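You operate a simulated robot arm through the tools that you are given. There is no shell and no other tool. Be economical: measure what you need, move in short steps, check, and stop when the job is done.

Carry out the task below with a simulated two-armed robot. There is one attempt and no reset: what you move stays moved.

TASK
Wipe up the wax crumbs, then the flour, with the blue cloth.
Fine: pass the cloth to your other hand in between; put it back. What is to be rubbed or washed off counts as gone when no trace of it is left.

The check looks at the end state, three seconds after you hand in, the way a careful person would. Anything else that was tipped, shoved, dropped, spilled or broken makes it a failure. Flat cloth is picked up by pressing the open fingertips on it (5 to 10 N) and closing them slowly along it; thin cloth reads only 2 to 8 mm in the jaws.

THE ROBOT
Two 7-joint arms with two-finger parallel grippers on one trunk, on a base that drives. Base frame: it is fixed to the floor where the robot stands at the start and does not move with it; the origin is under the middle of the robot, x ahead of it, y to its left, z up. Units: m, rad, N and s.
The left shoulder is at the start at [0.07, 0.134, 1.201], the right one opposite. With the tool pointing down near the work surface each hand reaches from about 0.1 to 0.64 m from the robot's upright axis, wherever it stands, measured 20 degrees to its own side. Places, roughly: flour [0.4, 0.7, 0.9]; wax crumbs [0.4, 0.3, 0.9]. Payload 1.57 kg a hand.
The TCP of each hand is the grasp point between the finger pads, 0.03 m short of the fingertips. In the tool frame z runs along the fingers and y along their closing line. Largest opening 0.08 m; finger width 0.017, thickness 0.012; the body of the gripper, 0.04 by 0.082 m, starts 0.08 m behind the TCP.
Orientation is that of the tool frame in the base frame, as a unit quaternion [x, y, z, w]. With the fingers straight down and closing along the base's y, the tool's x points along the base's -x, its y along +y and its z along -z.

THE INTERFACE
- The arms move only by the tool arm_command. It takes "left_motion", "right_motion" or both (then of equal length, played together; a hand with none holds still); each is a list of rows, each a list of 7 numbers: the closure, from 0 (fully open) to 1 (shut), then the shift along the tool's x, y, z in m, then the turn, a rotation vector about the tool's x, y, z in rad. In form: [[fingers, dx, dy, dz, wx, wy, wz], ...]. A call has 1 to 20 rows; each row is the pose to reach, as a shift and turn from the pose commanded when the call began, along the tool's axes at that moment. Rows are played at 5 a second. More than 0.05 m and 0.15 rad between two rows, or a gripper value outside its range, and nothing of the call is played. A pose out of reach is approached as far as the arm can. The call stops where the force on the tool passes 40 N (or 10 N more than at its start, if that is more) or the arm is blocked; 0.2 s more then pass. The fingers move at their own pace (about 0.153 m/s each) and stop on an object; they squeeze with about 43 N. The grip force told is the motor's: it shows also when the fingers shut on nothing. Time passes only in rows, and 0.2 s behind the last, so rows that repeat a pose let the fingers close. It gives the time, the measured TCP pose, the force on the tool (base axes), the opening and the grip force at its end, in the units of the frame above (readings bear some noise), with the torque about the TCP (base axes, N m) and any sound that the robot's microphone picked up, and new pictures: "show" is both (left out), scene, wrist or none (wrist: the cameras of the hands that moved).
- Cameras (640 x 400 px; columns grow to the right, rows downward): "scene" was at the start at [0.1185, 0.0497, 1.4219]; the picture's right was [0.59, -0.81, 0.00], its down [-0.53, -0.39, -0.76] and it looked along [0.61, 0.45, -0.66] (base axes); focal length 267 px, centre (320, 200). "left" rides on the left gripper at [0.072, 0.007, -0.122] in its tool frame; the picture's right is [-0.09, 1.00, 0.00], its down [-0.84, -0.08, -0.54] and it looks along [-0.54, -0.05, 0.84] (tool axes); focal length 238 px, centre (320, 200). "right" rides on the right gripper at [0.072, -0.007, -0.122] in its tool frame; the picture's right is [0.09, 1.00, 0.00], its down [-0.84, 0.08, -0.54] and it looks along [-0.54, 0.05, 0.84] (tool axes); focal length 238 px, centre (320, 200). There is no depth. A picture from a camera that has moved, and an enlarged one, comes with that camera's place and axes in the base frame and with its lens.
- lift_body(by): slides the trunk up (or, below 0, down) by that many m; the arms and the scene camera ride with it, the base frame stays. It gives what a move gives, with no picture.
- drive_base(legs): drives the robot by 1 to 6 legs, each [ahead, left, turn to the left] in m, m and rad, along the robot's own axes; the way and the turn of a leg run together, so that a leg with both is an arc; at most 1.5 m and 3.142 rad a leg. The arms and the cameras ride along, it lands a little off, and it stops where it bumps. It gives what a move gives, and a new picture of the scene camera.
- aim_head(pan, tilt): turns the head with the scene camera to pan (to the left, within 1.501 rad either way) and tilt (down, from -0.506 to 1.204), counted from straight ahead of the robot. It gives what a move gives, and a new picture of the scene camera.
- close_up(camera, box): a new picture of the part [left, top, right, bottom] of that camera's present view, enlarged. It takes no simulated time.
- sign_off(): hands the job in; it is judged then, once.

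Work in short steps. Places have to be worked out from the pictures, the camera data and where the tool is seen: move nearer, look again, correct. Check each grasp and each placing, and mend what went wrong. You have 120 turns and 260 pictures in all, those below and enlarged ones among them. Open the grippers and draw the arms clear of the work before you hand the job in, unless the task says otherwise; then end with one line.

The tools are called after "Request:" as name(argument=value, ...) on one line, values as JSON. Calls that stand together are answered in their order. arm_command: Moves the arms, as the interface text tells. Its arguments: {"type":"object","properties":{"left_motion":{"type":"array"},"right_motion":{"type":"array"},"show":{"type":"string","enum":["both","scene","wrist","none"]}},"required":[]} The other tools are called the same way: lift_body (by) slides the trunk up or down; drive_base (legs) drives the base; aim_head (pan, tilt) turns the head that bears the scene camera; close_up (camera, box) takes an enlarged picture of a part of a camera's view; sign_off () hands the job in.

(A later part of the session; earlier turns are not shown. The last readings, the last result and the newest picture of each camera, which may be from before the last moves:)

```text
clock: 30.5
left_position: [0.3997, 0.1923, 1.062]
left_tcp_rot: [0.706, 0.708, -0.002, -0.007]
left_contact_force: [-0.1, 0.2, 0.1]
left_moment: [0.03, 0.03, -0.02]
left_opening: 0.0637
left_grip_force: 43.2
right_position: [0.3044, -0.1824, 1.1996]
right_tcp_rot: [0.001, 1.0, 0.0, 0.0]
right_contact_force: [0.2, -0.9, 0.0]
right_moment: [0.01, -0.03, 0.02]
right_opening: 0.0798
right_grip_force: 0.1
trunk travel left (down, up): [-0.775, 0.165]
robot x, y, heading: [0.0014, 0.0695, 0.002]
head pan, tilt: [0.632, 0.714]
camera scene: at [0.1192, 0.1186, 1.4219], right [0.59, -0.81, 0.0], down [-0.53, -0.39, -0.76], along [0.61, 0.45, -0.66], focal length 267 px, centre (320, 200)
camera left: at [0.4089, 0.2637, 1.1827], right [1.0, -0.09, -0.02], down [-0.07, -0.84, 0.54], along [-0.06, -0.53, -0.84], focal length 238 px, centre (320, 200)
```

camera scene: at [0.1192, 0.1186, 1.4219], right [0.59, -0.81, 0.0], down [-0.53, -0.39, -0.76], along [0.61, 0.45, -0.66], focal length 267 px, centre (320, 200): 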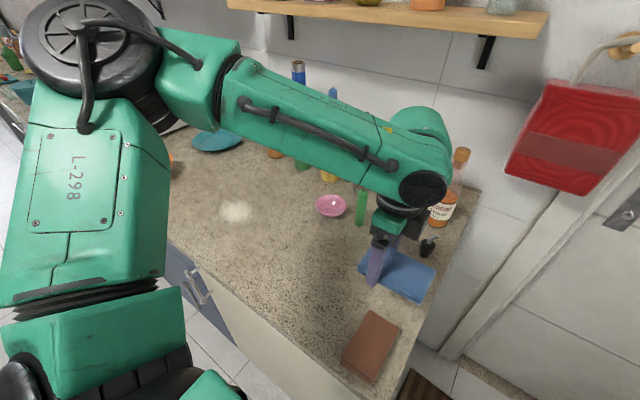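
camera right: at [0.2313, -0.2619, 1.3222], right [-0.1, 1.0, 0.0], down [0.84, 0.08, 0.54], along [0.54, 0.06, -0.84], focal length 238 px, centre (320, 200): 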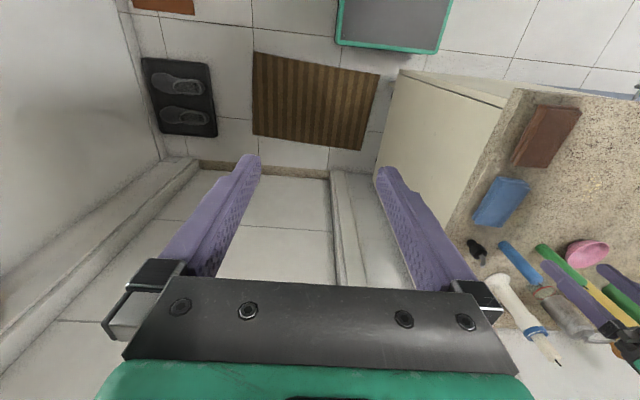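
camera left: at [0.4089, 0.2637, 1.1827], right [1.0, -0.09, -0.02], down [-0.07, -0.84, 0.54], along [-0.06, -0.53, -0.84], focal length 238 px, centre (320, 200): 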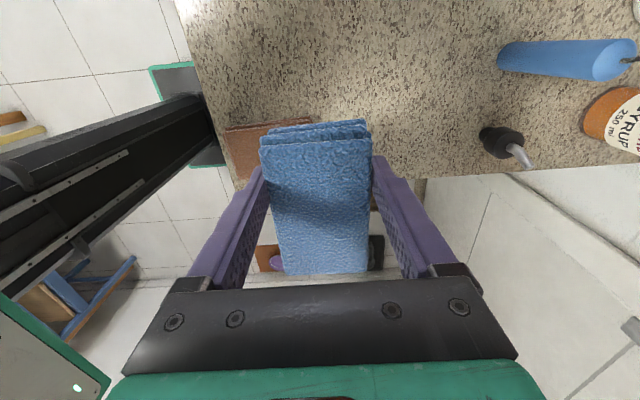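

The pad now spans y≈0.114–0.218 at x≈0.40, with its underside near z 1.029. I'll yaw the right hand 90° counter-clockwise and bring it to staging at (0.40, −0.05, 1.13).

Request:
arm_command(right_motion=[[0, -0.008, 0.012, 0.006, 0, 0, -0.143], [0, -0.016, 0.024, 0.012, 0, 0, -0.286], [0, -0.024, 0.036, 0.018, 0, 0, -0.429], [0, -0.032, 0.048, 0.024, 0, 0, -0.572], [0, -0.04, 0.06, 0.03, 0, 0, -0.715], [0, -0.05, 0.072, 0.036, 0, 0, -0.858], [0, -0.06, 0.084, 0.042, 0, 0, -1.001], [0, -0.07, 0.096, 0.05, 0, 0, -1.144], [0, -0.08, 0.108, 0.056, 0, 0, -1.287], [0, -0.09, 0.12, 0.063, 0, 0, -1.43], [0, -0.096, 0.132, 0.07, 0, 0, -1.57]], show="both")

```text
clock: 32.9
left_position: [0.3987, 0.1944, 1.0615]
left_tcp_rot: [0.706, 0.709, -0.002, -0.008]
left_contact_force: [0.1, 0.3, -1.4]
left_moment: [-0.03, -0.03, 0.0]
left_opening: 0.0637
left_grip_force: 43.2
right_position: [0.2424, 0.0312, 1.1203]
right_tcp_rot: [-0.705, 0.709, -0.001, 0.0]
right_contact_force: [-0.4, -0.6, 0.6]
right_moment: [-0.01, 0.02, 0.0]
right_opening: 0.0798
right_grip_force: 0.0
right hand out of reach, approached as far as the arm can: row 6, 7, 8, 9, 10, 11
trunk travel left (down, up): [-0.775, 0.165]
robot x, y, heading: [-0.0007, 0.0741, -0.002]
head pan, tilt: [0.632, 0.714]
camera scene: at [0.1186, 0.1203, 1.4219], right [0.59, -0.81, 0.0], down [-0.53, -0.39, -0.76], along [0.61, 0.44, -0.66], focal length 267 px, centre (320, 200)
camera right: at [0.2474, -0.0413, 1.2428], right [-1.0, -0.09, 0.0], down [-0.07, 0.84, 0.54], along [-0.05, 0.54, -0.84], focal length 238 px, centre (320, 200)
```

scene: 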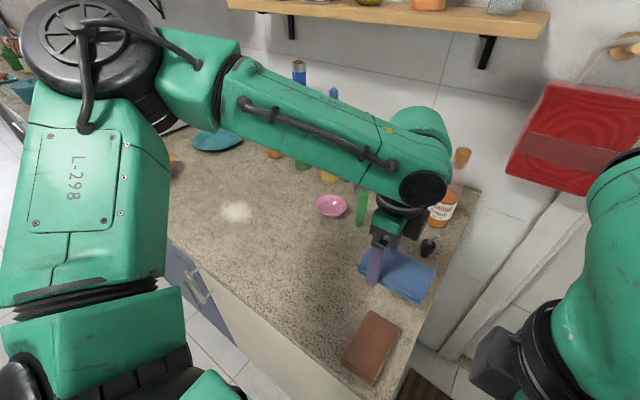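
right: 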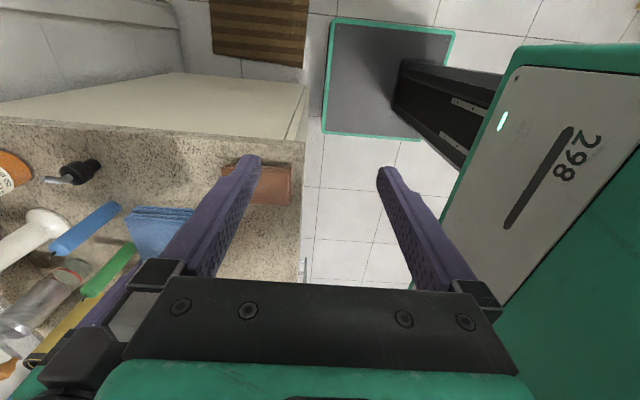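

The right hand got stuck at (0.24, 0.03), which looks like a joint-limit path. From here I'll back out to −y and then go forward in the same yaw.

Request:
arm_command(right_motion=[[0, 0.04, 0, 0, 0, 0, 0], [0, 0.08, 0, 0, 0, 0, 0], [0, 0.1, -0.04, 0, 0, 0, 0], [0, 0.1, -0.08, 0, 0, 0, 0], [0, 0.1, -0.12, 0, 0, 0, 0], [0, 0.1, -0.158, 0, 0, 0, 0]], show="none")

```text
clock: 34.3
left_position: [0.4006, 0.1936, 1.0603]
left_tcp_rot: [0.706, 0.708, -0.003, -0.008]
left_contact_force: [0.2, 0.7, -0.5]
left_moment: [0.0, 0.0, 0.0]
left_opening: 0.0638
left_grip_force: 42.2
right_position: [0.2319, 0.0064, 1.1184]
right_tcp_rot: [-0.706, 0.708, -0.001, -0.001]
right_contact_force: [0.4, 0.0, 0.2]
right_moment: [0.02, 0.01, -0.03]
right_opening: 0.0801
right_grip_force: 0.0
right hand out of reach, approached as far as the arm can: row 1, 2, 3, 4, 5, 6
trunk travel left (down, up): [-0.775, 0.165]
robot x, y, heading: [0.0023, 0.072, -0.002]
head pan, tilt: [0.632, 0.714]
```

It's still blocked by the wrist in this yaw. I'll undo the yaw, move to (0.40, −0.05), and then retry from there, mirroring the path the left arm managed.

Request:
arm_command(right_motion=[[0, 0, 0, 0, 0, 0, 0.14], [0, 0, 0, 0, 0, 0, 0.28], [0, 0, 0, 0, 0, 0, 0.42], [0, 0, 0, 0, 0, 0, 0.56], [0, 0.01, -0.01, 0, 0, 0, 0.7], [0, 0.02, -0.03, 0, 0, 0, 0.84], [0, 0.03, -0.05, 0, 0, 0, 0.98], [0, 0.04, -0.07, 0, 0, 0, 1.12], [0, 0.05, -0.09, 0, 0, 0, 1.26], [0, 0.056, -0.12, 0, 0, 0, 1.4], [0, 0.056, -0.15, -0.01, 0, 0, 1.54], [0, 0.056, -0.168, -0.03, 0, 0, 1.57]], show="none")

Request:
arm_command(right_motion=[[0, 0, 0, 0, 0, 0, -0.14], [0, 0, 0, 0, 0, 0, -0.28], [0, 0, 0, 0, 0, 0, -0.42], [0, 0, 0, 0, 0, 0, -0.56], [0, 0, 0, 0, 0, 0, -0.7], [0, 0, 0, 0, 0, 0, -0.84], [0, 0, 0, 0, 0, 0, -0.98]], show="scene")

```text
clock: 36.9
left_position: [0.3995, 0.1931, 1.0608]
left_tcp_rot: [0.705, 0.709, -0.003, -0.008]
left_contact_force: [-0.9, 0.0, -0.2]
left_moment: [0.02, 0.01, 0.04]
left_opening: 0.0638
left_grip_force: 42.9
right_position: [0.3985, -0.0533, 1.1498]
right_tcp_rot: [0.001, 1.0, 0.0, 0.0]
right_contact_force: [-0.7, 0.1, 0.3]
right_moment: [-0.04, 0.01, 0.01]
right_opening: 0.08
right_grip_force: 0.1
trunk travel left (down, up): [-0.775, 0.165]
robot x, y, heading: [0.001, 0.0668, -0.0]
head pan, tilt: [0.632, 0.714]
```

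```text
clock: 38.5
left_position: [0.3988, 0.194, 1.0617]
left_tcp_rot: [0.705, 0.709, -0.002, -0.007]
left_contact_force: [-0.1, 0.8, -0.9]
left_moment: [-0.02, 0.0, -0.01]
left_opening: 0.0636
left_grip_force: 43.5
right_position: [0.3624, -0.0268, 1.1455]
right_tcp_rot: [-0.47, 0.883, -0.001, 0.0]
right_contact_force: [-0.2, -0.1, -0.1]
right_moment: [0.0, -0.03, 0.01]
right_opening: 0.0799
right_grip_force: 0.0
right hand out of reach, approached as far as the arm can: row 6, 7
trunk travel left (down, up): [-0.775, 0.165]
robot x, y, heading: [0.0039, 0.0679, -0.006]
head pan, tilt: [0.632, 0.714]
camera scene: at [0.1181, 0.1206, 1.422], right [0.59, -0.81, 0.0], down [-0.53, -0.39, -0.76], along [0.61, 0.44, -0.66], focal length 267 px, centre (320, 200)
```

scene: 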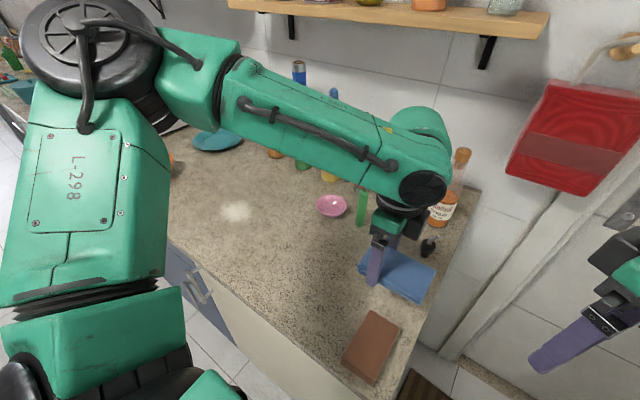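

The right wrist stops at about +0.85 rad of yaw. I'll try the opposite yaw (−90°) with the hand leaning outward, which puts the right camera on top and clear of the left hand.

Request:
arm_command(right_motion=[[0, 0, 0, 0, 0, 0, 0.14], [0, 0, 0, 0, 0, 0, 0.28], [0, 0, 0, 0, 0, 0, 0.42], [0, 0, 0, 0, 0, 0, 0.56], [0, 0, 0, 0, 0, 0, 0.7], [0, 0, 0, 0, 0, 0, 0.84], [0, 0, 0, 0, 0, 0, 0.98], [0, 0, 0, 0, 0, 0, 1.12], [0, 0, 0, 0, 0, 0, 1.26], [0, 0, 0, 0, 0, 0, 1.4], [0, 0, 0, 0, 0, 0, 1.54], [0, 0, 0, 0, 0, 0, 1.68], [0, 0, 0, 0, 0, 0, 1.82], [0, 0, 0, 0, 0, 0, 1.96], [0, 0, 0, 0, 0, 0, 2.1], [0, 0, 0, 0, 0, 0, 2.24], [0, 0, 0, 0, 0, 0, 2.38]], show="none")

```text
clock: 42.1
left_position: [0.4003, 0.1927, 1.0617]
left_tcp_rot: [0.705, 0.709, -0.003, -0.009]
left_contact_force: [-1.2, 0.4, -0.3]
left_moment: [0.03, 0.0, 0.01]
left_opening: 0.0636
left_grip_force: 42.6
right_position: [0.3638, -0.0285, 1.145]
right_tcp_rot: [0.646, 0.763, 0.0, 0.0]
right_contact_force: [-0.3, 0.0, -0.9]
right_moment: [0.02, 0.04, -0.03]
right_opening: 0.0801
right_grip_force: 0.1
trunk travel left (down, up): [-0.775, 0.165]
robot x, y, heading: [-0.0009, 0.0719, 0.002]
head pan, tilt: [0.632, 0.714]
```

Yaw −80° is reachable. I'll finish the yaw to match the pad at −90° and align x to 0.40.

Request:
arm_command(right_motion=[[0, -0.003, 0.018, 0, 0, 0, 0.08], [0, -0.006, 0.036, 0, 0, 0, 0.16], [0, -0.006, 0.036, 0, 0, 0, 0.16]], show="none")

Request:
arm_command(right_motion=[[0, 0, 0, 0, 0, 0.14, 0], [0, 0, 0, 0, 0, 0.28, 0], [0, 0, 0, 0, 0, 0.42, 0], [0, 0, 0, 0, 0, 0.56, 0], [0, 0, 0, 0, 0, 0.7, 0]], show="both")

```text
clock: 42.9
left_position: [0.3994, 0.194, 1.0616]
left_tcp_rot: [0.706, 0.708, -0.002, -0.007]
left_contact_force: [-0.4, 0.7, -0.5]
left_moment: [0.0, -0.01, 0.01]
left_opening: 0.0636
left_grip_force: 43.4
right_position: [0.4001, -0.0283, 1.1435]
right_tcp_rot: [0.704, 0.71, 0.001, 0.0]
right_contact_force: [0.2, 0.1, 0.6]
right_moment: [-0.01, -0.01, 0.01]
right_opening: 0.08
right_grip_force: 0.1
trunk travel left (down, up): [-0.775, 0.165]
robot x, y, heading: [0.0053, 0.0735, -0.003]
head pan, tilt: [0.632, 0.714]
```

```text
clock: 44.1
left_position: [0.3995, 0.1927, 1.0611]
left_tcp_rot: [0.706, 0.709, -0.002, -0.008]
left_contact_force: [-0.2, -0.3, -0.2]
left_moment: [0.03, 0.01, 0.02]
left_opening: 0.0638
left_grip_force: 42.5
right_position: [0.3991, -0.0286, 1.1454]
right_tcp_rot: [0.661, 0.667, 0.243, -0.245]
right_contact_force: [-0.5, -0.2, -0.5]
right_moment: [0.06, 0.04, -0.02]
right_opening: 0.08
right_grip_force: 0.1
trunk travel left (down, up): [-0.775, 0.165]
robot x, y, heading: [0.0008, 0.0706, 0.005]
head pan, tilt: [0.632, 0.714]
camera scene: at [0.1187, 0.1179, 1.422], right [0.59, -0.81, 0.0], down [-0.53, -0.39, -0.76], along [0.61, 0.45, -0.66], focal length 267 px, centre (320, 200)
camera right: at [0.3922, -0.0531, 1.2848], right [1.0, 0.08, 0.06], down [0.09, -0.99, -0.13], along [0.05, 0.13, -0.99], focal length 238 px, centre (320, 200)
```

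scene: 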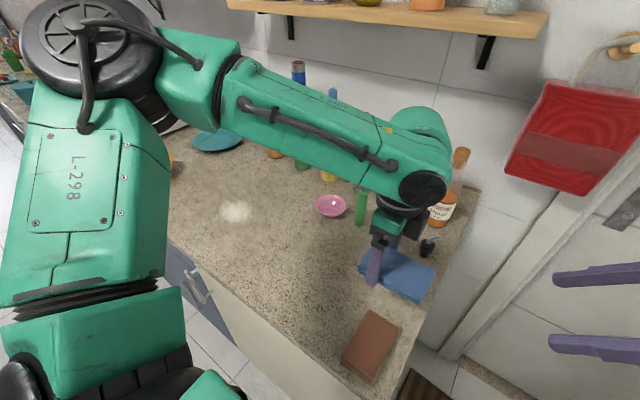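
right: 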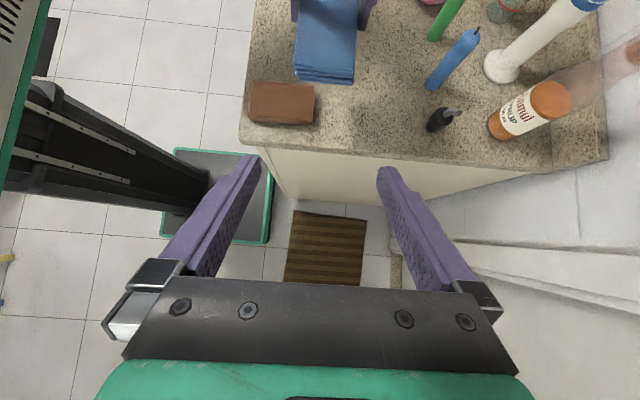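

The pad's free end is at y≈0.11, x≈0.40, lined up with the right jaws. I'll approach two thirds of the way and check.

Request:
arm_command(right_motion=[[0, 0.015, 0, 0.03, 0, 0, 0], [0, 0.03, 0, 0.06, 0, 0, 0], [0, 0.045, 0, 0.09, 0, 0, 0], [0, 0.06, 0, 0.115, 0, 0, 0]], show="both")

```text
clock: 45.1
left_position: [0.3999, 0.1948, 1.0603]
left_tcp_rot: [0.706, 0.708, -0.003, -0.009]
left_contact_force: [0.0, 0.7, -0.3]
left_moment: [0.0, 0.01, 0.0]
left_opening: 0.0637
left_grip_force: 43.1
right_position: [0.3986, 0.0932, 1.0952]
right_tcp_rot: [0.662, 0.668, 0.24, -0.243]
right_contact_force: [0.4, 0.7, -0.1]
right_moment: [-0.03, -0.03, -0.01]
right_opening: 0.0799
right_grip_force: 0.0
trunk travel left (down, up): [-0.775, 0.165]
robot x, y, heading: [0.0029, 0.0683, 0.0]
head pan, tilt: [0.632, 0.714]
camera scene: at [0.1197, 0.1207, 1.4218], right [0.59, -0.81, 0.0], down [-0.53, -0.39, -0.75], along [0.61, 0.44, -0.66], focal length 267 px, centre (320, 200)
camera right: at [0.3923, 0.0696, 1.2351], right [1.0, 0.08, 0.06], down [0.09, -0.99, -0.12], along [0.05, 0.13, -0.99], focal length 238 px, centre (320, 200)
```

scene: 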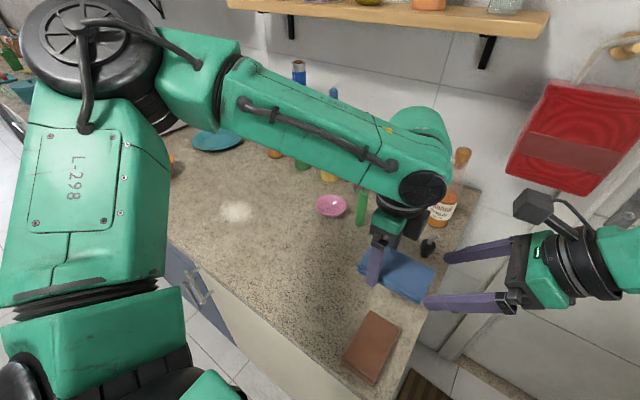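
right: 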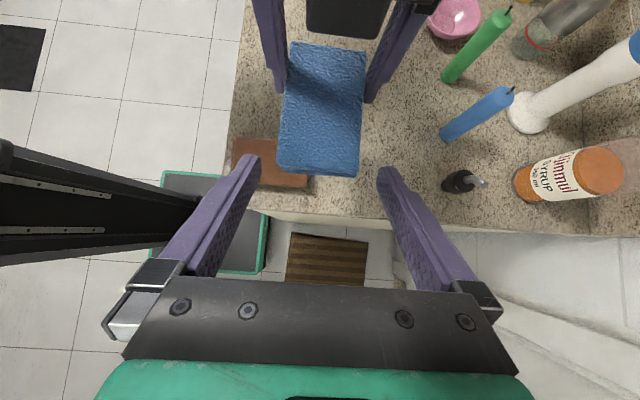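

The alignment is good. I'll go the last 48 mm along the fingers to straddle the free end.

Request:
arm_command(right_motion=[[0, 0.001, 0, 0.015, 0, 0, 0], [0, 0.002, 0, 0.03, 0, 0, 0], [0, 0.003, 0, 0.042, 0, 0, 0], [0, 0.003, 0, 0.048, 0, 0, 0]], show="wrist")

Request:
close_up(camera="scene", box=[330, 180, 570, 330])

```text
clock: 46.1
left_position: [0.3993, 0.1943, 1.0607]
left_tcp_rot: [0.706, 0.709, -0.004, -0.008]
left_contact_force: [0.3, 0.5, -0.9]
left_moment: [0.04, 0.0, -0.02]
left_opening: 0.0638
left_grip_force: 42.9
right_position: [0.3995, 0.1246, 1.0614]
right_tcp_rot: [0.661, 0.667, 0.242, -0.244]
right_contact_force: [-0.1, 0.2, -0.8]
right_moment: [0.01, -0.01, 0.01]
right_opening: 0.0799
right_grip_force: 0.2
trunk travel left (down, up): [-0.775, 0.165]
robot x, y, heading: [-0.0012, 0.0697, -0.002]
head pan, tilt: [0.632, 0.714]
camera right: at [0.3915, 0.1017, 1.2006], right [1.0, 0.08, 0.06], down [0.09, -0.99, -0.12], along [0.05, 0.13, -0.99], focal length 238 px, centre (320, 200)
```

right: 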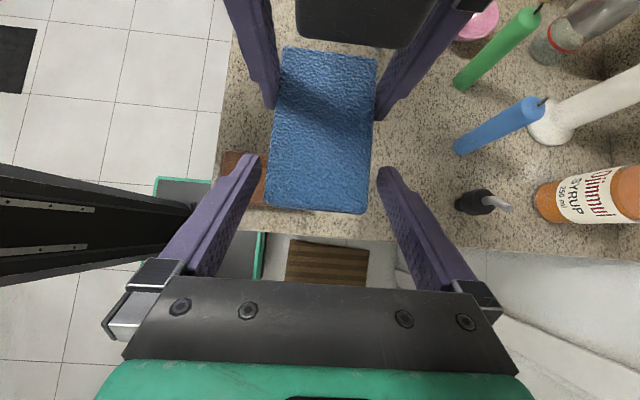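

```text
2.67 times, centred on (450, 255) of scene
camera zoom: at [0.1191, 0.1194, 1.4219], right [0.59, -0.81, 0.0], down [-0.53, -0.39, -0.76], along [0.61, 0.45, -0.66], focal length 711 px, centre (-27, 53)
```

zoom: 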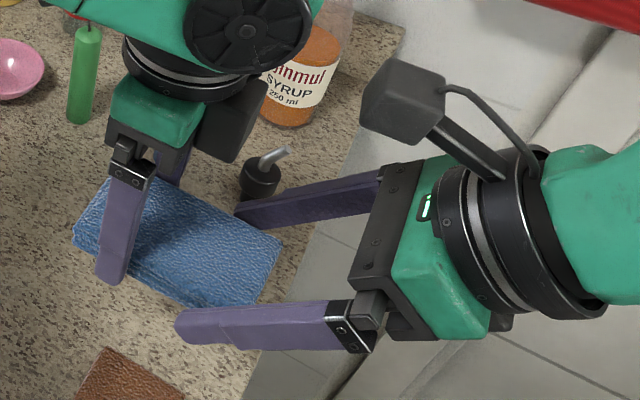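

The right fingers straddle the free end and cover its thickness. I'll close slowly.

Request:
arm_command(right_motion=[[0.05, 0, 0, 0, 0, 0, 0], [0.1, 0, 0, 0, 0, 0, 0], [0.15, 0, 0, 0, 0, 0, 0], [0.2, 0, 0, 0, 0, 0, 0], [0.3, 0, 0, 0, 0, 0, 0], [0.4, 0, 0, 0, 0, 0, 0]], show="wrist")

```text
clock: 47.5
left_position: [0.398, 0.1926, 1.0597]
left_tcp_rot: [0.707, 0.708, -0.003, -0.009]
left_contact_force: [-6.5, -3.2, 2.0]
left_moment: [-0.12, 0.05, -0.21]
left_opening: 0.0636
left_grip_force: 43.2
right_position: [0.3983, 0.1244, 1.0609]
right_tcp_rot: [0.661, 0.667, 0.241, -0.244]
right_contact_force: [7.5, 2.5, -2.4]
right_moment: [-0.11, -0.06, -0.29]
right_opening: 0.0638
right_grip_force: 42.9
trunk travel left (down, up): [-0.775, 0.165]
robot x, y, heading: [-0.0009, 0.0705, -0.008]
head pan, tilt: [0.632, 0.714]
camera right: at [0.3918, 0.1013, 1.2006], right [1.0, 0.08, 0.06], down [0.09, -0.99, -0.12], along [0.05, 0.13, -0.99], focal length 238 px, centre (320, 200)
```

right: 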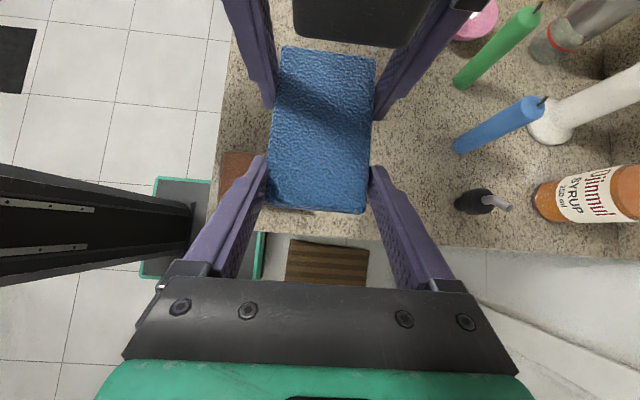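

Both hands hold the pad and the right jaws read 63.8 mm. I'll open the left and raise it straight up.

Request:
arm_command(left_motion=[[0.2, 0, 0, 0, 0, 0, 0], [0.1, 0, 0, 0, 0, 0, 0], [0, 0, 0, 0, 0, 0, 0], [0, 0, 0, 0, 0, 0, 0], [0, 0, 0, -0.02, 0, 0, 0], [0, 0, 0, -0.05, 0, 0, 0], [0, 0.02, 0, -0.09, 0, 0, 0], [0, 0.06, 0, -0.11, 0, 0, 0], [0, 0.1, 0, -0.12, 0, 0, 0]], show="both")

```text
clock: 49.5
left_position: [0.4017, 0.2948, 1.1804]
left_tcp_rot: [0.707, 0.708, -0.002, -0.008]
left_contact_force: [-0.3, 0.3, -0.2]
left_moment: [-0.03, 0.0, -0.04]
left_opening: 0.0798
left_grip_force: 0.0
right_position: [0.3982, 0.1259, 1.0611]
right_tcp_rot: [0.662, 0.667, 0.241, -0.243]
right_contact_force: [0.2, 0.0, 0.5]
right_moment: [-0.03, 0.02, 0.0]
right_opening: 0.0634
right_grip_force: 42.9
trunk travel left (down, up): [-0.775, 0.165]
robot x, y, heading: [-0.0031, 0.0677, -0.001]
head pan, tilt: [0.632, 0.714]
camera scene: at [0.1186, 0.1211, 1.4219], right [0.59, -0.81, 0.0], down [-0.53, -0.39, -0.75], along [0.61, 0.44, -0.66], focal length 267 px, centre (320, 200)
camera left: at [0.4108, 0.3659, 1.3026], right [1.0, -0.09, -0.02], down [-0.07, -0.84, 0.54], along [-0.06, -0.53, -0.84], focal length 238 px, centre (320, 200)
```

scene: 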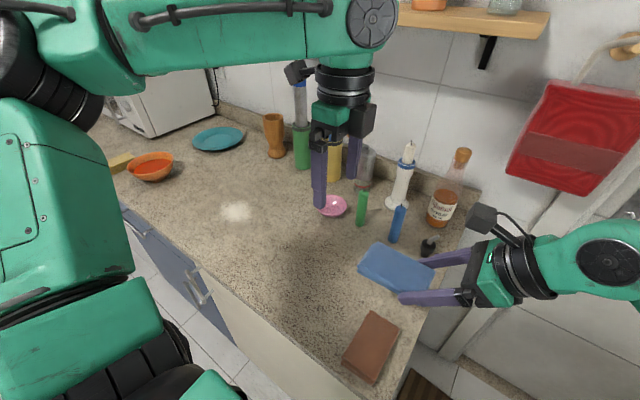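
left: 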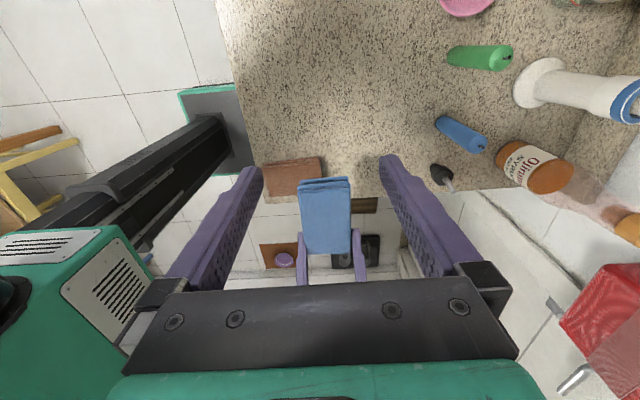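

The handover is done, with the pad in the right hand only. I'll pull the left hand back and up, then drive left 0.55 m to put the flour in front of the right hand.

Request:
arm_command(left_motion=[[0, 0, -0.03, -0.02, 0, 0, 0], [0, 0, -0.06, -0.04, 0, 0, 0], [0, 0, -0.08, -0.06, 0, 0, 0]], show="none")

Request:
drive_base(legs=[[0, 0.55, 0]])

```text
clock: 50.3
left_position: [0.3205, 0.2905, 1.2438]
left_tcp_rot: [0.706, 0.708, -0.003, -0.008]
left_contact_force: [-0.1, -0.6, -0.2]
left_moment: [0.0, 0.0, 0.02]
left_opening: 0.0802
left_grip_force: 0.2
right_position: [0.3986, 0.1237, 1.0612]
right_tcp_rot: [0.661, 0.667, 0.241, -0.243]
right_contact_force: [-0.7, -0.6, -0.1]
right_moment: [-0.01, -0.01, 0.01]
right_opening: 0.0638
right_grip_force: 42.8
trunk travel left (down, up): [-0.775, 0.165]
robot x, y, heading: [0.0011, 0.071, -0.002]
head pan, tilt: [0.632, 0.714]
```

```text
clock: 53.4
left_position: [0.3218, 0.8382, 1.243]
left_tcp_rot: [0.706, 0.708, -0.003, -0.009]
left_contact_force: [-0.8, 0.3, -0.3]
left_moment: [-0.02, -0.01, -0.03]
left_opening: 0.0801
left_grip_force: 0.0
right_position: [0.3988, 0.6718, 1.0614]
right_tcp_rot: [0.661, 0.668, 0.242, -0.244]
right_contact_force: [-1.2, -0.1, 0.6]
right_moment: [-0.05, 0.01, -0.04]
right_opening: 0.064
right_grip_force: 43.2
trunk travel left (down, up): [-0.775, 0.165]
robot x, y, heading: [-0.0001, 0.6126, -0.004]
head pan, tilt: [0.632, 0.714]
camera scene: at [0.119, 0.6655, 1.422], right [0.59, -0.81, 0.0], down [-0.53, -0.39, -0.76], along [0.61, 0.45, -0.66], focal length 267 px, centre (320, 200)
```

scene: 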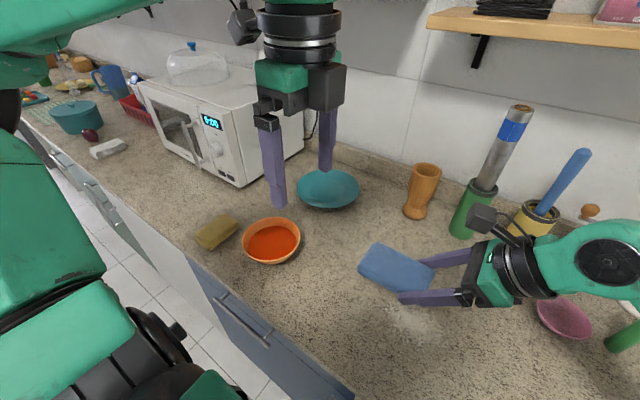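

The flour is at about (0.427, 0.66) with radius ~0.065, and the soup bowl (y≈1.02) is well clear. I'll move the pad over the flour's near −y side and descend to about 2 cm above contact.

Request:
arm_command(right_motion=[[0.4, -0.03, 0, 0.012, 0, 0, 0], [0.4, -0.06, 0, 0.024, 0, 0, 0], [0.4, -0.09, 0, 0.036, 0, 0, 0], [0.4, -0.12, 0, 0.048, 0, 0, 0], [0.4, -0.1376, 0, 0.0544, 0, 0, 0]], show="both")

```text
clock: 54.6
left_position: [0.322, 0.8394, 1.2426]
left_tcp_rot: [0.704, 0.71, -0.003, -0.009]
left_contact_force: [0.1, 0.9, -0.9]
left_moment: [-0.01, 0.02, 0.01]
left_opening: 0.08
left_grip_force: 0.1
right_position: [0.3975, 0.6024, 0.9309]
right_tcp_rot: [0.661, 0.668, 0.241, -0.244]
right_contact_force: [-0.1, -0.2, 0.1]
right_moment: [-0.02, -0.04, -0.05]
right_opening: 0.0639
right_grip_force: 43.2
trunk travel left (down, up): [-0.775, 0.165]
robot x, y, heading: [-0.0014, 0.6173, -0.004]
head pan, tilt: [0.632, 0.714]
camera scene: at [0.1189, 0.6661, 1.422], right [0.59, -0.81, 0.0], down [-0.53, -0.39, -0.76], along [0.61, 0.45, -0.66], focal length 267 px, centre (320, 200)
camera right: at [0.3917, 0.5789, 1.0703], right [0.99, 0.08, 0.06], down [0.09, -0.99, -0.12], along [0.05, 0.13, -0.99], focal length 238 px, centre (320, 200)
```

scene: 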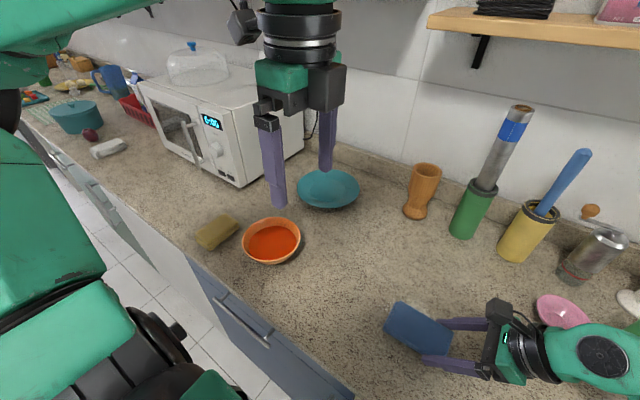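
right: 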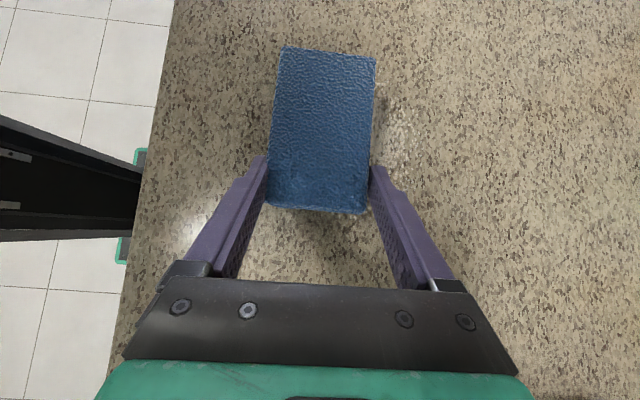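

The flour lies under and just beyond the pad. I'll lower 18 mm in small steps and read the force.

Request:
arm_command(right_motion=[[0.4, -0.0045, 0, 0.0054, 0, 0, 0], [0.4, -0.009, 0, 0.0107, 0, 0, 0], [0.4, -0.0103, 0, 0.0122, 0, 0, 0], [0.4, -0.0116, 0, 0.0138, 0, 0, 0]], show="none")

```text
clock: 55.6
left_position: [0.3227, 0.8394, 1.2427]
left_tcp_rot: [0.706, 0.708, -0.003, -0.007]
left_contact_force: [-0.3, 0.4, 0.0]
left_moment: [0.01, 0.03, 0.0]
left_opening: 0.0799
left_grip_force: 0.0
right_position: [0.3981, 0.6028, 0.9147]
right_tcp_rot: [0.661, 0.668, 0.242, -0.243]
right_contact_force: [0.1, -0.2, 0.8]
right_moment: [0.0, -0.01, 0.02]
right_opening: 0.0635
right_grip_force: 43.2
trunk travel left (down, up): [-0.775, 0.165]
robot x, y, heading: [0.0011, 0.619, -0.001]
head pan, tilt: [0.632, 0.714]
```

Request:
arm_command(right_motion=[[0.4, -0.0008, 0, 0.001, 0, 0, 0], [0.4, -0.0016, 0, 0.002, 0, 0, 0], [0.4, -0.0023, 0, 0.0027, 0, 0, 0]], show="none")

```text
clock: 56.4
left_position: [0.321, 0.8393, 1.2434]
left_tcp_rot: [0.705, 0.709, -0.003, -0.007]
left_contact_force: [-1.2, -0.1, -0.6]
left_moment: [-0.02, 0.02, -0.03]
left_opening: 0.08
left_grip_force: 0.0
right_position: [0.3982, 0.6021, 0.9119]
right_tcp_rot: [0.661, 0.667, 0.244, -0.244]
right_contact_force: [-0.2, -0.2, 7.9]
right_moment: [0.63, -0.16, 0.0]
right_opening: 0.0635
right_grip_force: 43.4
trunk travel left (down, up): [-0.775, 0.165]
robot x, y, heading: [0.0025, 0.6166, -0.002]
head pan, tilt: [0.632, 0.714]
```

Light contact at 8 N. I'll wipe the first x stroke from 0.355 to about 0.50.

Request:
arm_command(right_motion=[[0.4, 0, -0.015, 0, 0, 0, 0], [0.4, 0, -0.03, 0, 0, 0, 0], [0.4, 0, -0.045, 0, 0, 0, 0], [0.4, 0, -0.03, 0, 0, 0, 0], [0.4, 0, -0.015, 0, 0, 0, 0], [0.4, 0, 0, 0, 0, 0, 0], [0.4, 0, 0.015, 0, 0, 0, 0], [0.4, 0, 0.03, 0, 0, 0, 0], [0.4, 0, 0.045, 0, 0, 0, 0], [0.4, 0, 0.06, 0, 0, 0, 0], [0.4, 0, 0.075, 0, 0, 0, 0], [0.4, 0, 0.09, 0, 0, 0, 0], [0.4, 0, 0.1, 0, 0, 0, 0]], show="both")

```text
clock: 59.2
left_position: [0.3201, 0.8389, 1.2428]
left_tcp_rot: [0.706, 0.708, -0.002, -0.006]
left_contact_force: [0.0, 0.1, 0.2]
left_moment: [-0.02, 0.0, -0.01]
left_opening: 0.0797
left_grip_force: 0.0
right_position: [0.4983, 0.603, 0.9105]
right_tcp_rot: [0.661, 0.668, 0.242, -0.243]
right_contact_force: [-3.8, 0.0, 9.8]
right_moment: [0.08, 0.1, 0.07]
right_opening: 0.0636
right_grip_force: 43.6
trunk travel left (down, up): [-0.775, 0.165]
robot x, y, heading: [0.0006, 0.6184, -0.005]
head pan, tilt: [0.632, 0.714]
camera scene: at [0.1158, 0.6666, 1.4222], right [0.59, -0.81, 0.0], down [-0.53, -0.39, -0.76], along [0.61, 0.45, -0.65], focal length 267 px, centre (320, 200)
camera right: at [0.4896, 0.5802, 1.0505], right [0.99, 0.08, 0.06], down [0.09, -0.99, -0.12], along [0.05, 0.13, -0.99], focal length 238 px, centre (320, 200)
```

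scene: 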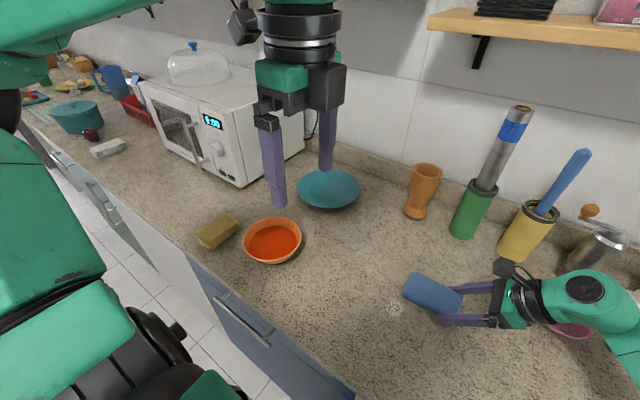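
right: 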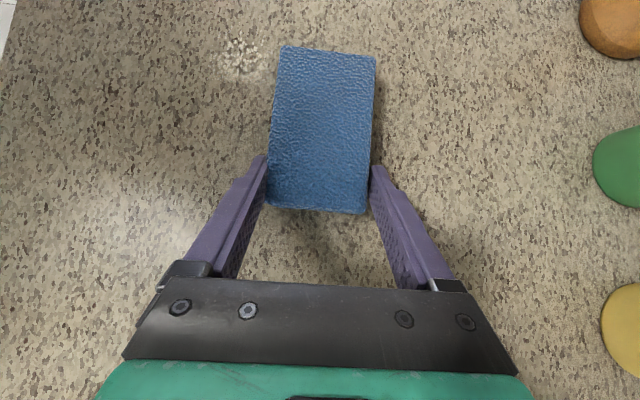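

Most of the flour is gone, with a remnant near (0.428, 0.71). I'll shift 55 mm to +y and stroke back over it.

Request:
arm_command(right_motion=[[0.4, 0.0115, 0, 0.0097, 0, 0, 0], [0.4, 0.023, 0, 0.0194, 0, 0, 0], [0.4, 0.0345, 0, 0.029, 0, 0, 0], [0.4, 0.042, 0, 0.0355, 0, 0, 0], [0.4, 0.042, -0.015, 0.0355, 0, 0, 0], [0.4, 0.042, -0.03, 0.0355, 0, 0, 0], [0.4, 0.042, -0.045, 0.0355, 0, 0, 0], [0.4, 0.042, -0.06, 0.0355, 0, 0, 0], [0.4, 0.042, -0.075, 0.0355, 0, 0, 0], [0.4, 0.042, -0.09, 0.0355, 0, 0, 0], [0.4, 0.042, -0.105, 0.0355, 0, 0, 0], [0.4, 0.042, -0.12, 0.0355, 0, 0, 0], [0.4, 0.042, -0.13, 0.0355, 0, 0, 0], [0.4, 0.042, -0.115, 0.0355, 0, 0, 0], [0.4, 0.042, -0.1, 0.0355, 0, 0, 0], [0.4, 0.042, -0.085, 0.0355, 0, 0, 0], [0.4, 0.042, -0.07, 0.0355, 0, 0, 0], [0.4, 0.03, -0.07, 0.0255, 0, 0, 0], [0.4, 0.018, -0.07, 0.0155, 0, 0, 0], [0.4, 0.006, -0.07, 0.0055, 0, 0, 0]], show="scene")

```text
clock: 63.4
left_position: [0.3196, 0.8408, 1.2435]
left_tcp_rot: [0.705, 0.71, -0.003, -0.007]
left_contact_force: [0.8, 0.0, -0.1]
left_moment: [-0.01, -0.02, -0.04]
left_opening: 0.0799
left_grip_force: 0.1
right_position: [0.4281, 0.6108, 0.9107]
right_tcp_rot: [0.66, 0.668, 0.243, -0.243]
right_contact_force: [-1.0, 5.6, 17.5]
right_moment: [0.41, 0.15, -0.09]
right_opening: 0.0636
right_grip_force: 43.1
trunk travel left (down, up): [-0.775, 0.165]
robot x, y, heading: [0.0011, 0.6203, -0.004]
head pan, tilt: [0.632, 0.714]
camera scene: at [0.1163, 0.6685, 1.4221], right [0.59, -0.81, 0.0], down [-0.53, -0.39, -0.76], along [0.61, 0.45, -0.65], focal length 267 px, centre (320, 200)
```

scene: 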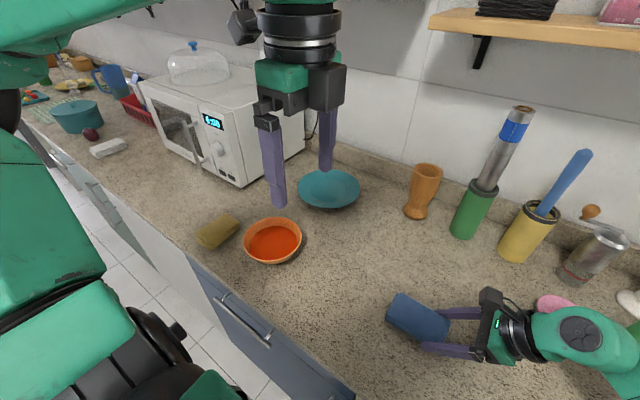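

I'll lift the pad and move it to −y to inspect the flour area.

Request:
arm_command(right_motion=[[0.4, 0.026, 0, -0.031, 0, 0, 0], [0.4, 0.052, 0, -0.061, 0, 0, 0], [0.4, 0.065, 0, -0.077, 0, 0, 0], [0.4, 0.034, 0, -0.103, 0, 0, 0], [0.4, 0.004, 0, -0.129, 0, 0, 0], [0.4, -0.027, 0, -0.154, 0, 0, 0]], show="both")

Request:
close_up(camera="scene", box=[330, 240, 500, 390])

```text
clock: 64.8
left_position: [0.3215, 0.8383, 1.243]
left_tcp_rot: [0.705, 0.709, -0.001, -0.008]
left_contact_force: [-0.8, 0.0, -0.9]
left_moment: [-0.01, -0.02, 0.03]
left_opening: 0.0801
left_grip_force: 0.0
right_position: [0.43, 0.4901, 1.0092]
right_tcp_rot: [0.661, 0.668, 0.241, -0.244]
right_contact_force: [-0.4, -0.5, -0.9]
right_moment: [-0.01, 0.0, -0.01]
right_opening: 0.0636
right_grip_force: 42.9
trunk travel left (down, up): [-0.775, 0.165]
robot x, y, heading: [-0.002, 0.618, -0.001]
head pan, tilt: [0.632, 0.714]
camera scene: at [0.1187, 0.6657, 1.422], right [0.59, -0.81, 0.0], down [-0.53, -0.39, -0.76], along [0.61, 0.45, -0.66], focal length 267 px, centre (320, 200)
camera right: at [0.4234, 0.4665, 1.1488], right [0.99, 0.08, 0.06], down [0.09, -0.99, -0.13], along [0.05, 0.13, -0.99], focal length 238 px, centre (320, 200)
```

scene: 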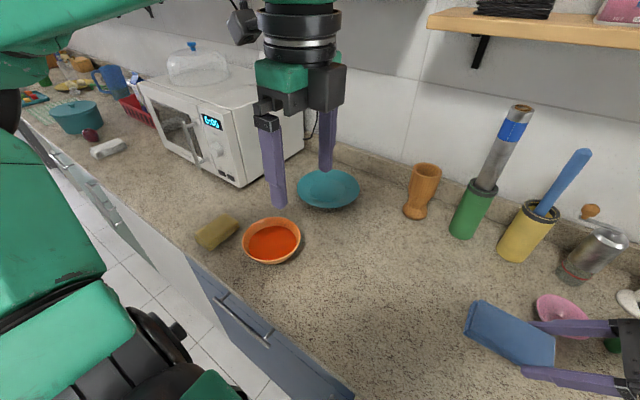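
right: 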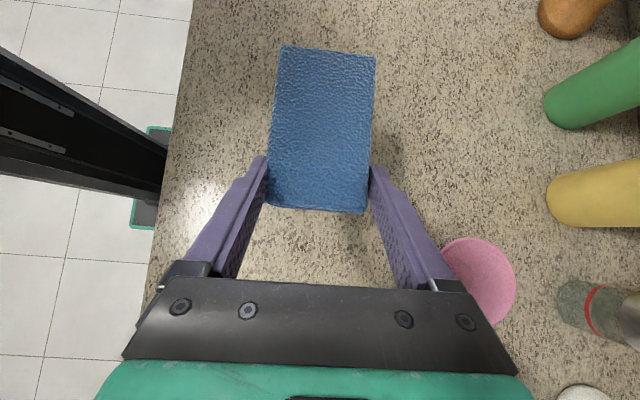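

```text
2.67 times, centred on (415, 315) of scene
camera zoom: at [0.1187, 0.6657, 1.422], right [0.59, -0.81, 0.0], down [-0.53, -0.39, -0.76], along [0.61, 0.45, -0.66], focal length 711 px, centre (67, -107)
```

zoom: 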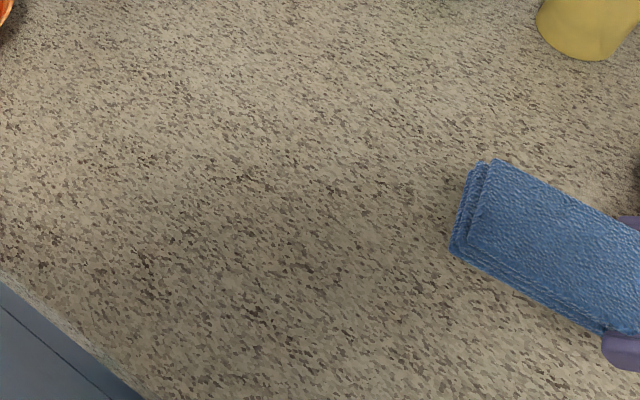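

It looks clean. I'll enlarge further to check for residual specks in both views.

Request:
close_up(camera="scene", box=[370, 270, 450, 330])

Request:
close_up(camera="scene", box=[380, 320, 470, 390])

Request:
close_up(camera="right", box=[180, 0, 480, 190])

```text
6.67 times, centred on (410, 300) of scene
camera zoom: at [0.1187, 0.6657, 1.422], right [0.59, -0.81, 0.0], down [-0.53, -0.39, -0.76], along [0.61, 0.45, -0.66], focal length 1777 px, centre (-280, -467)
```

zoom: 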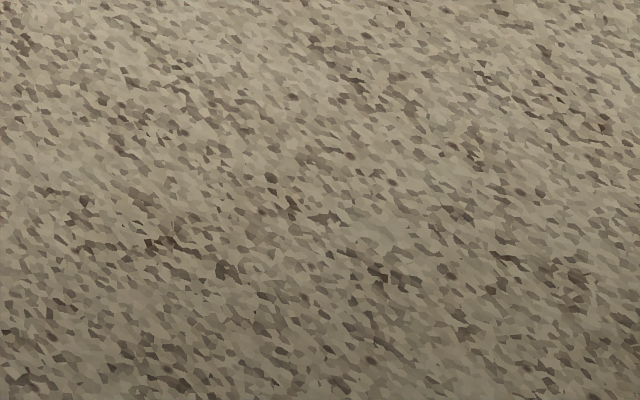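

```text
5.71 times, centred on (425, 355) of scene
camera zoom: at [0.1187, 0.6657, 1.422], right [0.59, -0.81, 0.0], down [-0.53, -0.39, -0.76], along [0.61, 0.45, -0.66], focal length 1523 px, centre (-280, -686)
```

zoom: 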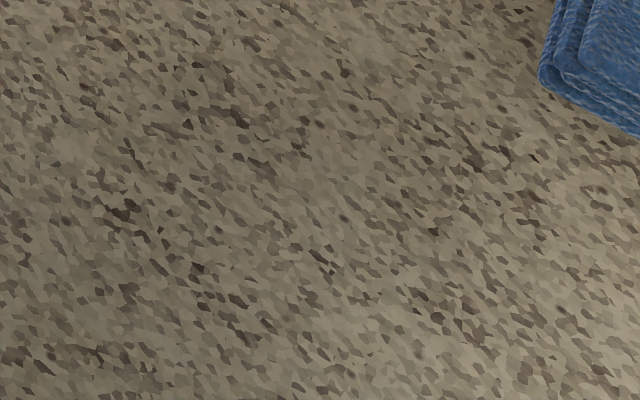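

```text
2.11 times, centred on (330, 95) of right
camera zoom: at [0.4234, 0.4665, 1.1488], right [0.99, 0.08, 0.06], down [0.09, -0.99, -0.13], along [0.05, 0.13, -0.99], focal length 502 px, centre (299, 421)
```

zoom: 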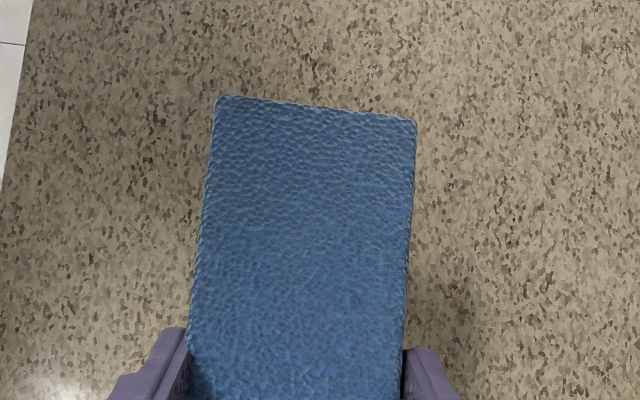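

Both spots are clean. To put the cloth back I'll first set it down here, let go, and regrip straight from above. Lowering it to the counter now.

Request:
arm_command(right_motion=[[0.4, -0.025, 0, 0.03, 0, 0, 0], [0.4, -0.045, 0, 0.053, 0, 0, 0], [0.4, -0.058, 0, 0.069, 0, 0, 0], [0.4, -0.0625, 0, 0.074, 0, 0, 0], [0.4, -0.0635, 0, 0.0752, 0, 0, 0]], show="none")

```text
clock: 66.0
left_position: [0.3214, 0.8392, 1.2419]
left_tcp_rot: [0.706, 0.708, -0.003, -0.008]
left_contact_force: [-0.1, 0.9, 0.2]
left_moment: [0.02, 0.0, -0.01]
left_opening: 0.0799
left_grip_force: 0.0
right_position: [0.4298, 0.4897, 0.9112]
right_tcp_rot: [0.661, 0.668, 0.241, -0.244]
right_contact_force: [-0.2, 0.0, -0.8]
right_moment: [-0.02, -0.03, 0.01]
right_opening: 0.0638
right_grip_force: 43.5
trunk travel left (down, up): [-0.775, 0.165]
robot x, y, heading: [-0.0009, 0.6172, -0.0]
head pan, tilt: [0.632, 0.714]
```

I'm almost touching. I'll go 1 mm lower, open, and back out along the finger axis.

Request:
arm_command(right_motion=[[0.4, -0.0008, 0, 0.001, 0, 0, 0], [0.15, -0.0008, 0, 0.001, 0, 0, 0], [0.07, -0.0008, 0, 0.001, 0, 0, 0], [0, 0, 0, 0, 0, 0, 0], [0, 0, 0, 0, 0, 0, 0], [0, 0, 0, -0.02, 0, 0, 0], [0, 0, 0, -0.05, 0, 0, 0], [0, 0, 0, -0.09, 0, 0, 0], [0, 0.02, 0, -0.12, 0, 0, 0]], show="wrist")

```text
clock: 68.0
left_position: [0.3211, 0.8394, 1.2427]
left_tcp_rot: [0.705, 0.709, -0.004, -0.009]
left_contact_force: [-0.1, -0.7, 0.7]
left_moment: [-0.01, 0.01, -0.03]
left_opening: 0.0801
left_grip_force: 0.1
right_position: [0.4308, 0.4295, 1.0145]
right_tcp_rot: [0.66, 0.668, 0.24, -0.245]
right_contact_force: [-0.6, 0.9, 0.7]
right_moment: [-0.02, -0.01, 0.0]
right_opening: 0.0801
right_grip_force: 0.0
trunk travel left (down, up): [-0.775, 0.165]
robot x, y, heading: [0.0011, 0.6178, -0.005]
head pan, tilt: [0.632, 0.714]
camera right: at [0.424, 0.406, 1.1557], right [0.99, 0.08, 0.06], down [0.09, -0.99, -0.12], along [0.05, 0.13, -0.99], focal length 238 px, centre (320, 200)
```

right: 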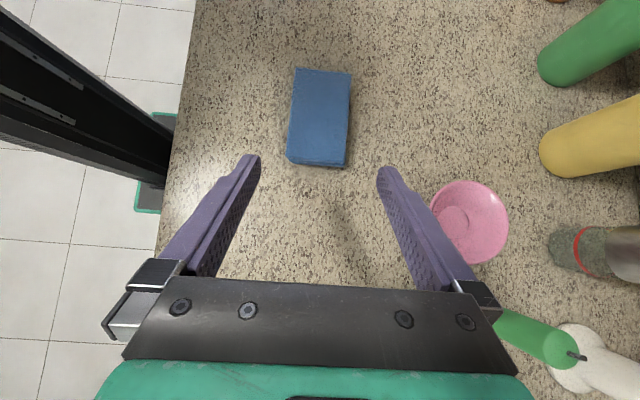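

The pad lies at centre (0.430, 0.534) with its long side along y. I'll straighten the right hand and bring it above that centre.

Request:
arm_command(right_motion=[[0, 0.02, 0, 0.0, 0, -0.14, 0], [0, 0.045, 0, 0.005, 0, -0.28, 0], [0, 0.07, 0, 0.012, 0, -0.42, 0], [0, 0.09, 0, 0.022, 0, -0.56, 0], [0, 0.109, 0, 0.0327, 0, -0.695, 0]], show="wrist")

```text
clock: 69.2
left_position: [0.3219, 0.841, 1.2421]
left_tcp_rot: [0.706, 0.708, -0.004, -0.008]
left_contact_force: [-0.7, 0.2, 0.5]
left_moment: [-0.01, 0.01, -0.02]
left_opening: 0.0801
left_grip_force: 0.0
right_position: [0.4308, 0.5358, 1.0605]
right_tcp_rot: [0.704, 0.71, 0.0, -0.001]
right_contact_force: [0.7, 0.2, -0.6]
right_moment: [0.0, -0.01, -0.01]
right_opening: 0.0799
right_grip_force: 0.1
trunk travel left (down, up): [-0.775, 0.165]
robot x, y, heading: [0.0009, 0.6188, -0.002]
head pan, tilt: [0.632, 0.714]
camera right: at [0.4225, 0.6076, 1.183], right [0.99, 0.1, 0.0], down [0.09, -0.84, 0.54], along [0.05, -0.54, -0.84], focal length 238 px, centre (320, 200)
```

right: 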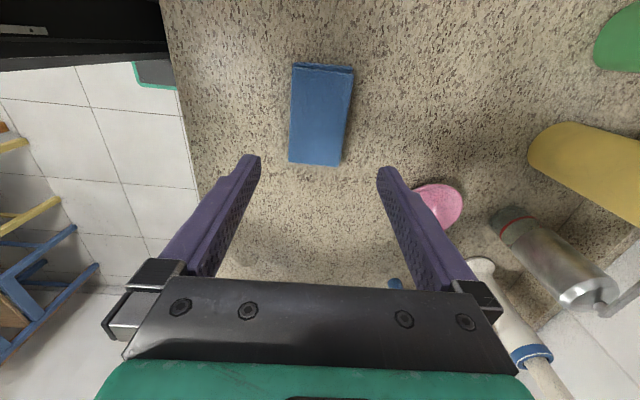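

It's centred to within a few mm. I'll descend to z≈0.913.

Request:
arm_command(right_motion=[[0, 0.002, -0.001, 0.04, 0, 0, 0], [0, 0.002, -0.001, 0.08, 0, 0, 0], [0, 0.002, -0.001, 0.115, 0, 0, 0], [0, 0.002, -0.001, 0.135, 0, 0, 0], [0, 0.002, -0.001, 0.148, 0, 0, 0]], show="wrist")

```text
clock: 70.4
left_position: [0.3231, 0.8402, 1.2419]
left_tcp_rot: [0.706, 0.708, -0.002, -0.008]
left_contact_force: [-0.5, 1.5, -0.5]
left_moment: [-0.02, 0.0, 0.0]
left_opening: 0.0799
left_grip_force: 0.1
right_position: [0.4282, 0.5365, 0.9133]
right_tcp_rot: [0.704, 0.71, 0.002, -0.002]
right_contact_force: [-0.1, 0.3, 0.4]
right_moment: [0.0, 0.01, 0.03]
right_opening: 0.0803
right_grip_force: 0.1
trunk travel left (down, up): [-0.775, 0.165]
robot x, y, heading: [-0.0012, 0.6169, -0.003]
head pan, tilt: [0.632, 0.714]
camera right: at [0.4205, 0.6084, 1.0348], right [0.99, 0.1, 0.0], down [0.09, -0.84, 0.54], along [0.06, -0.53, -0.84], focal length 238 px, centre (320, 200)
```

right: 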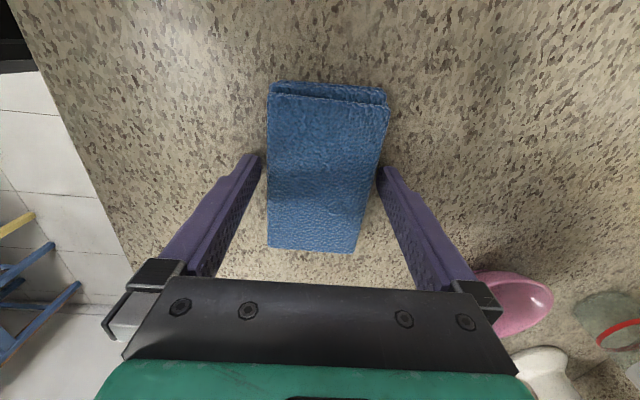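

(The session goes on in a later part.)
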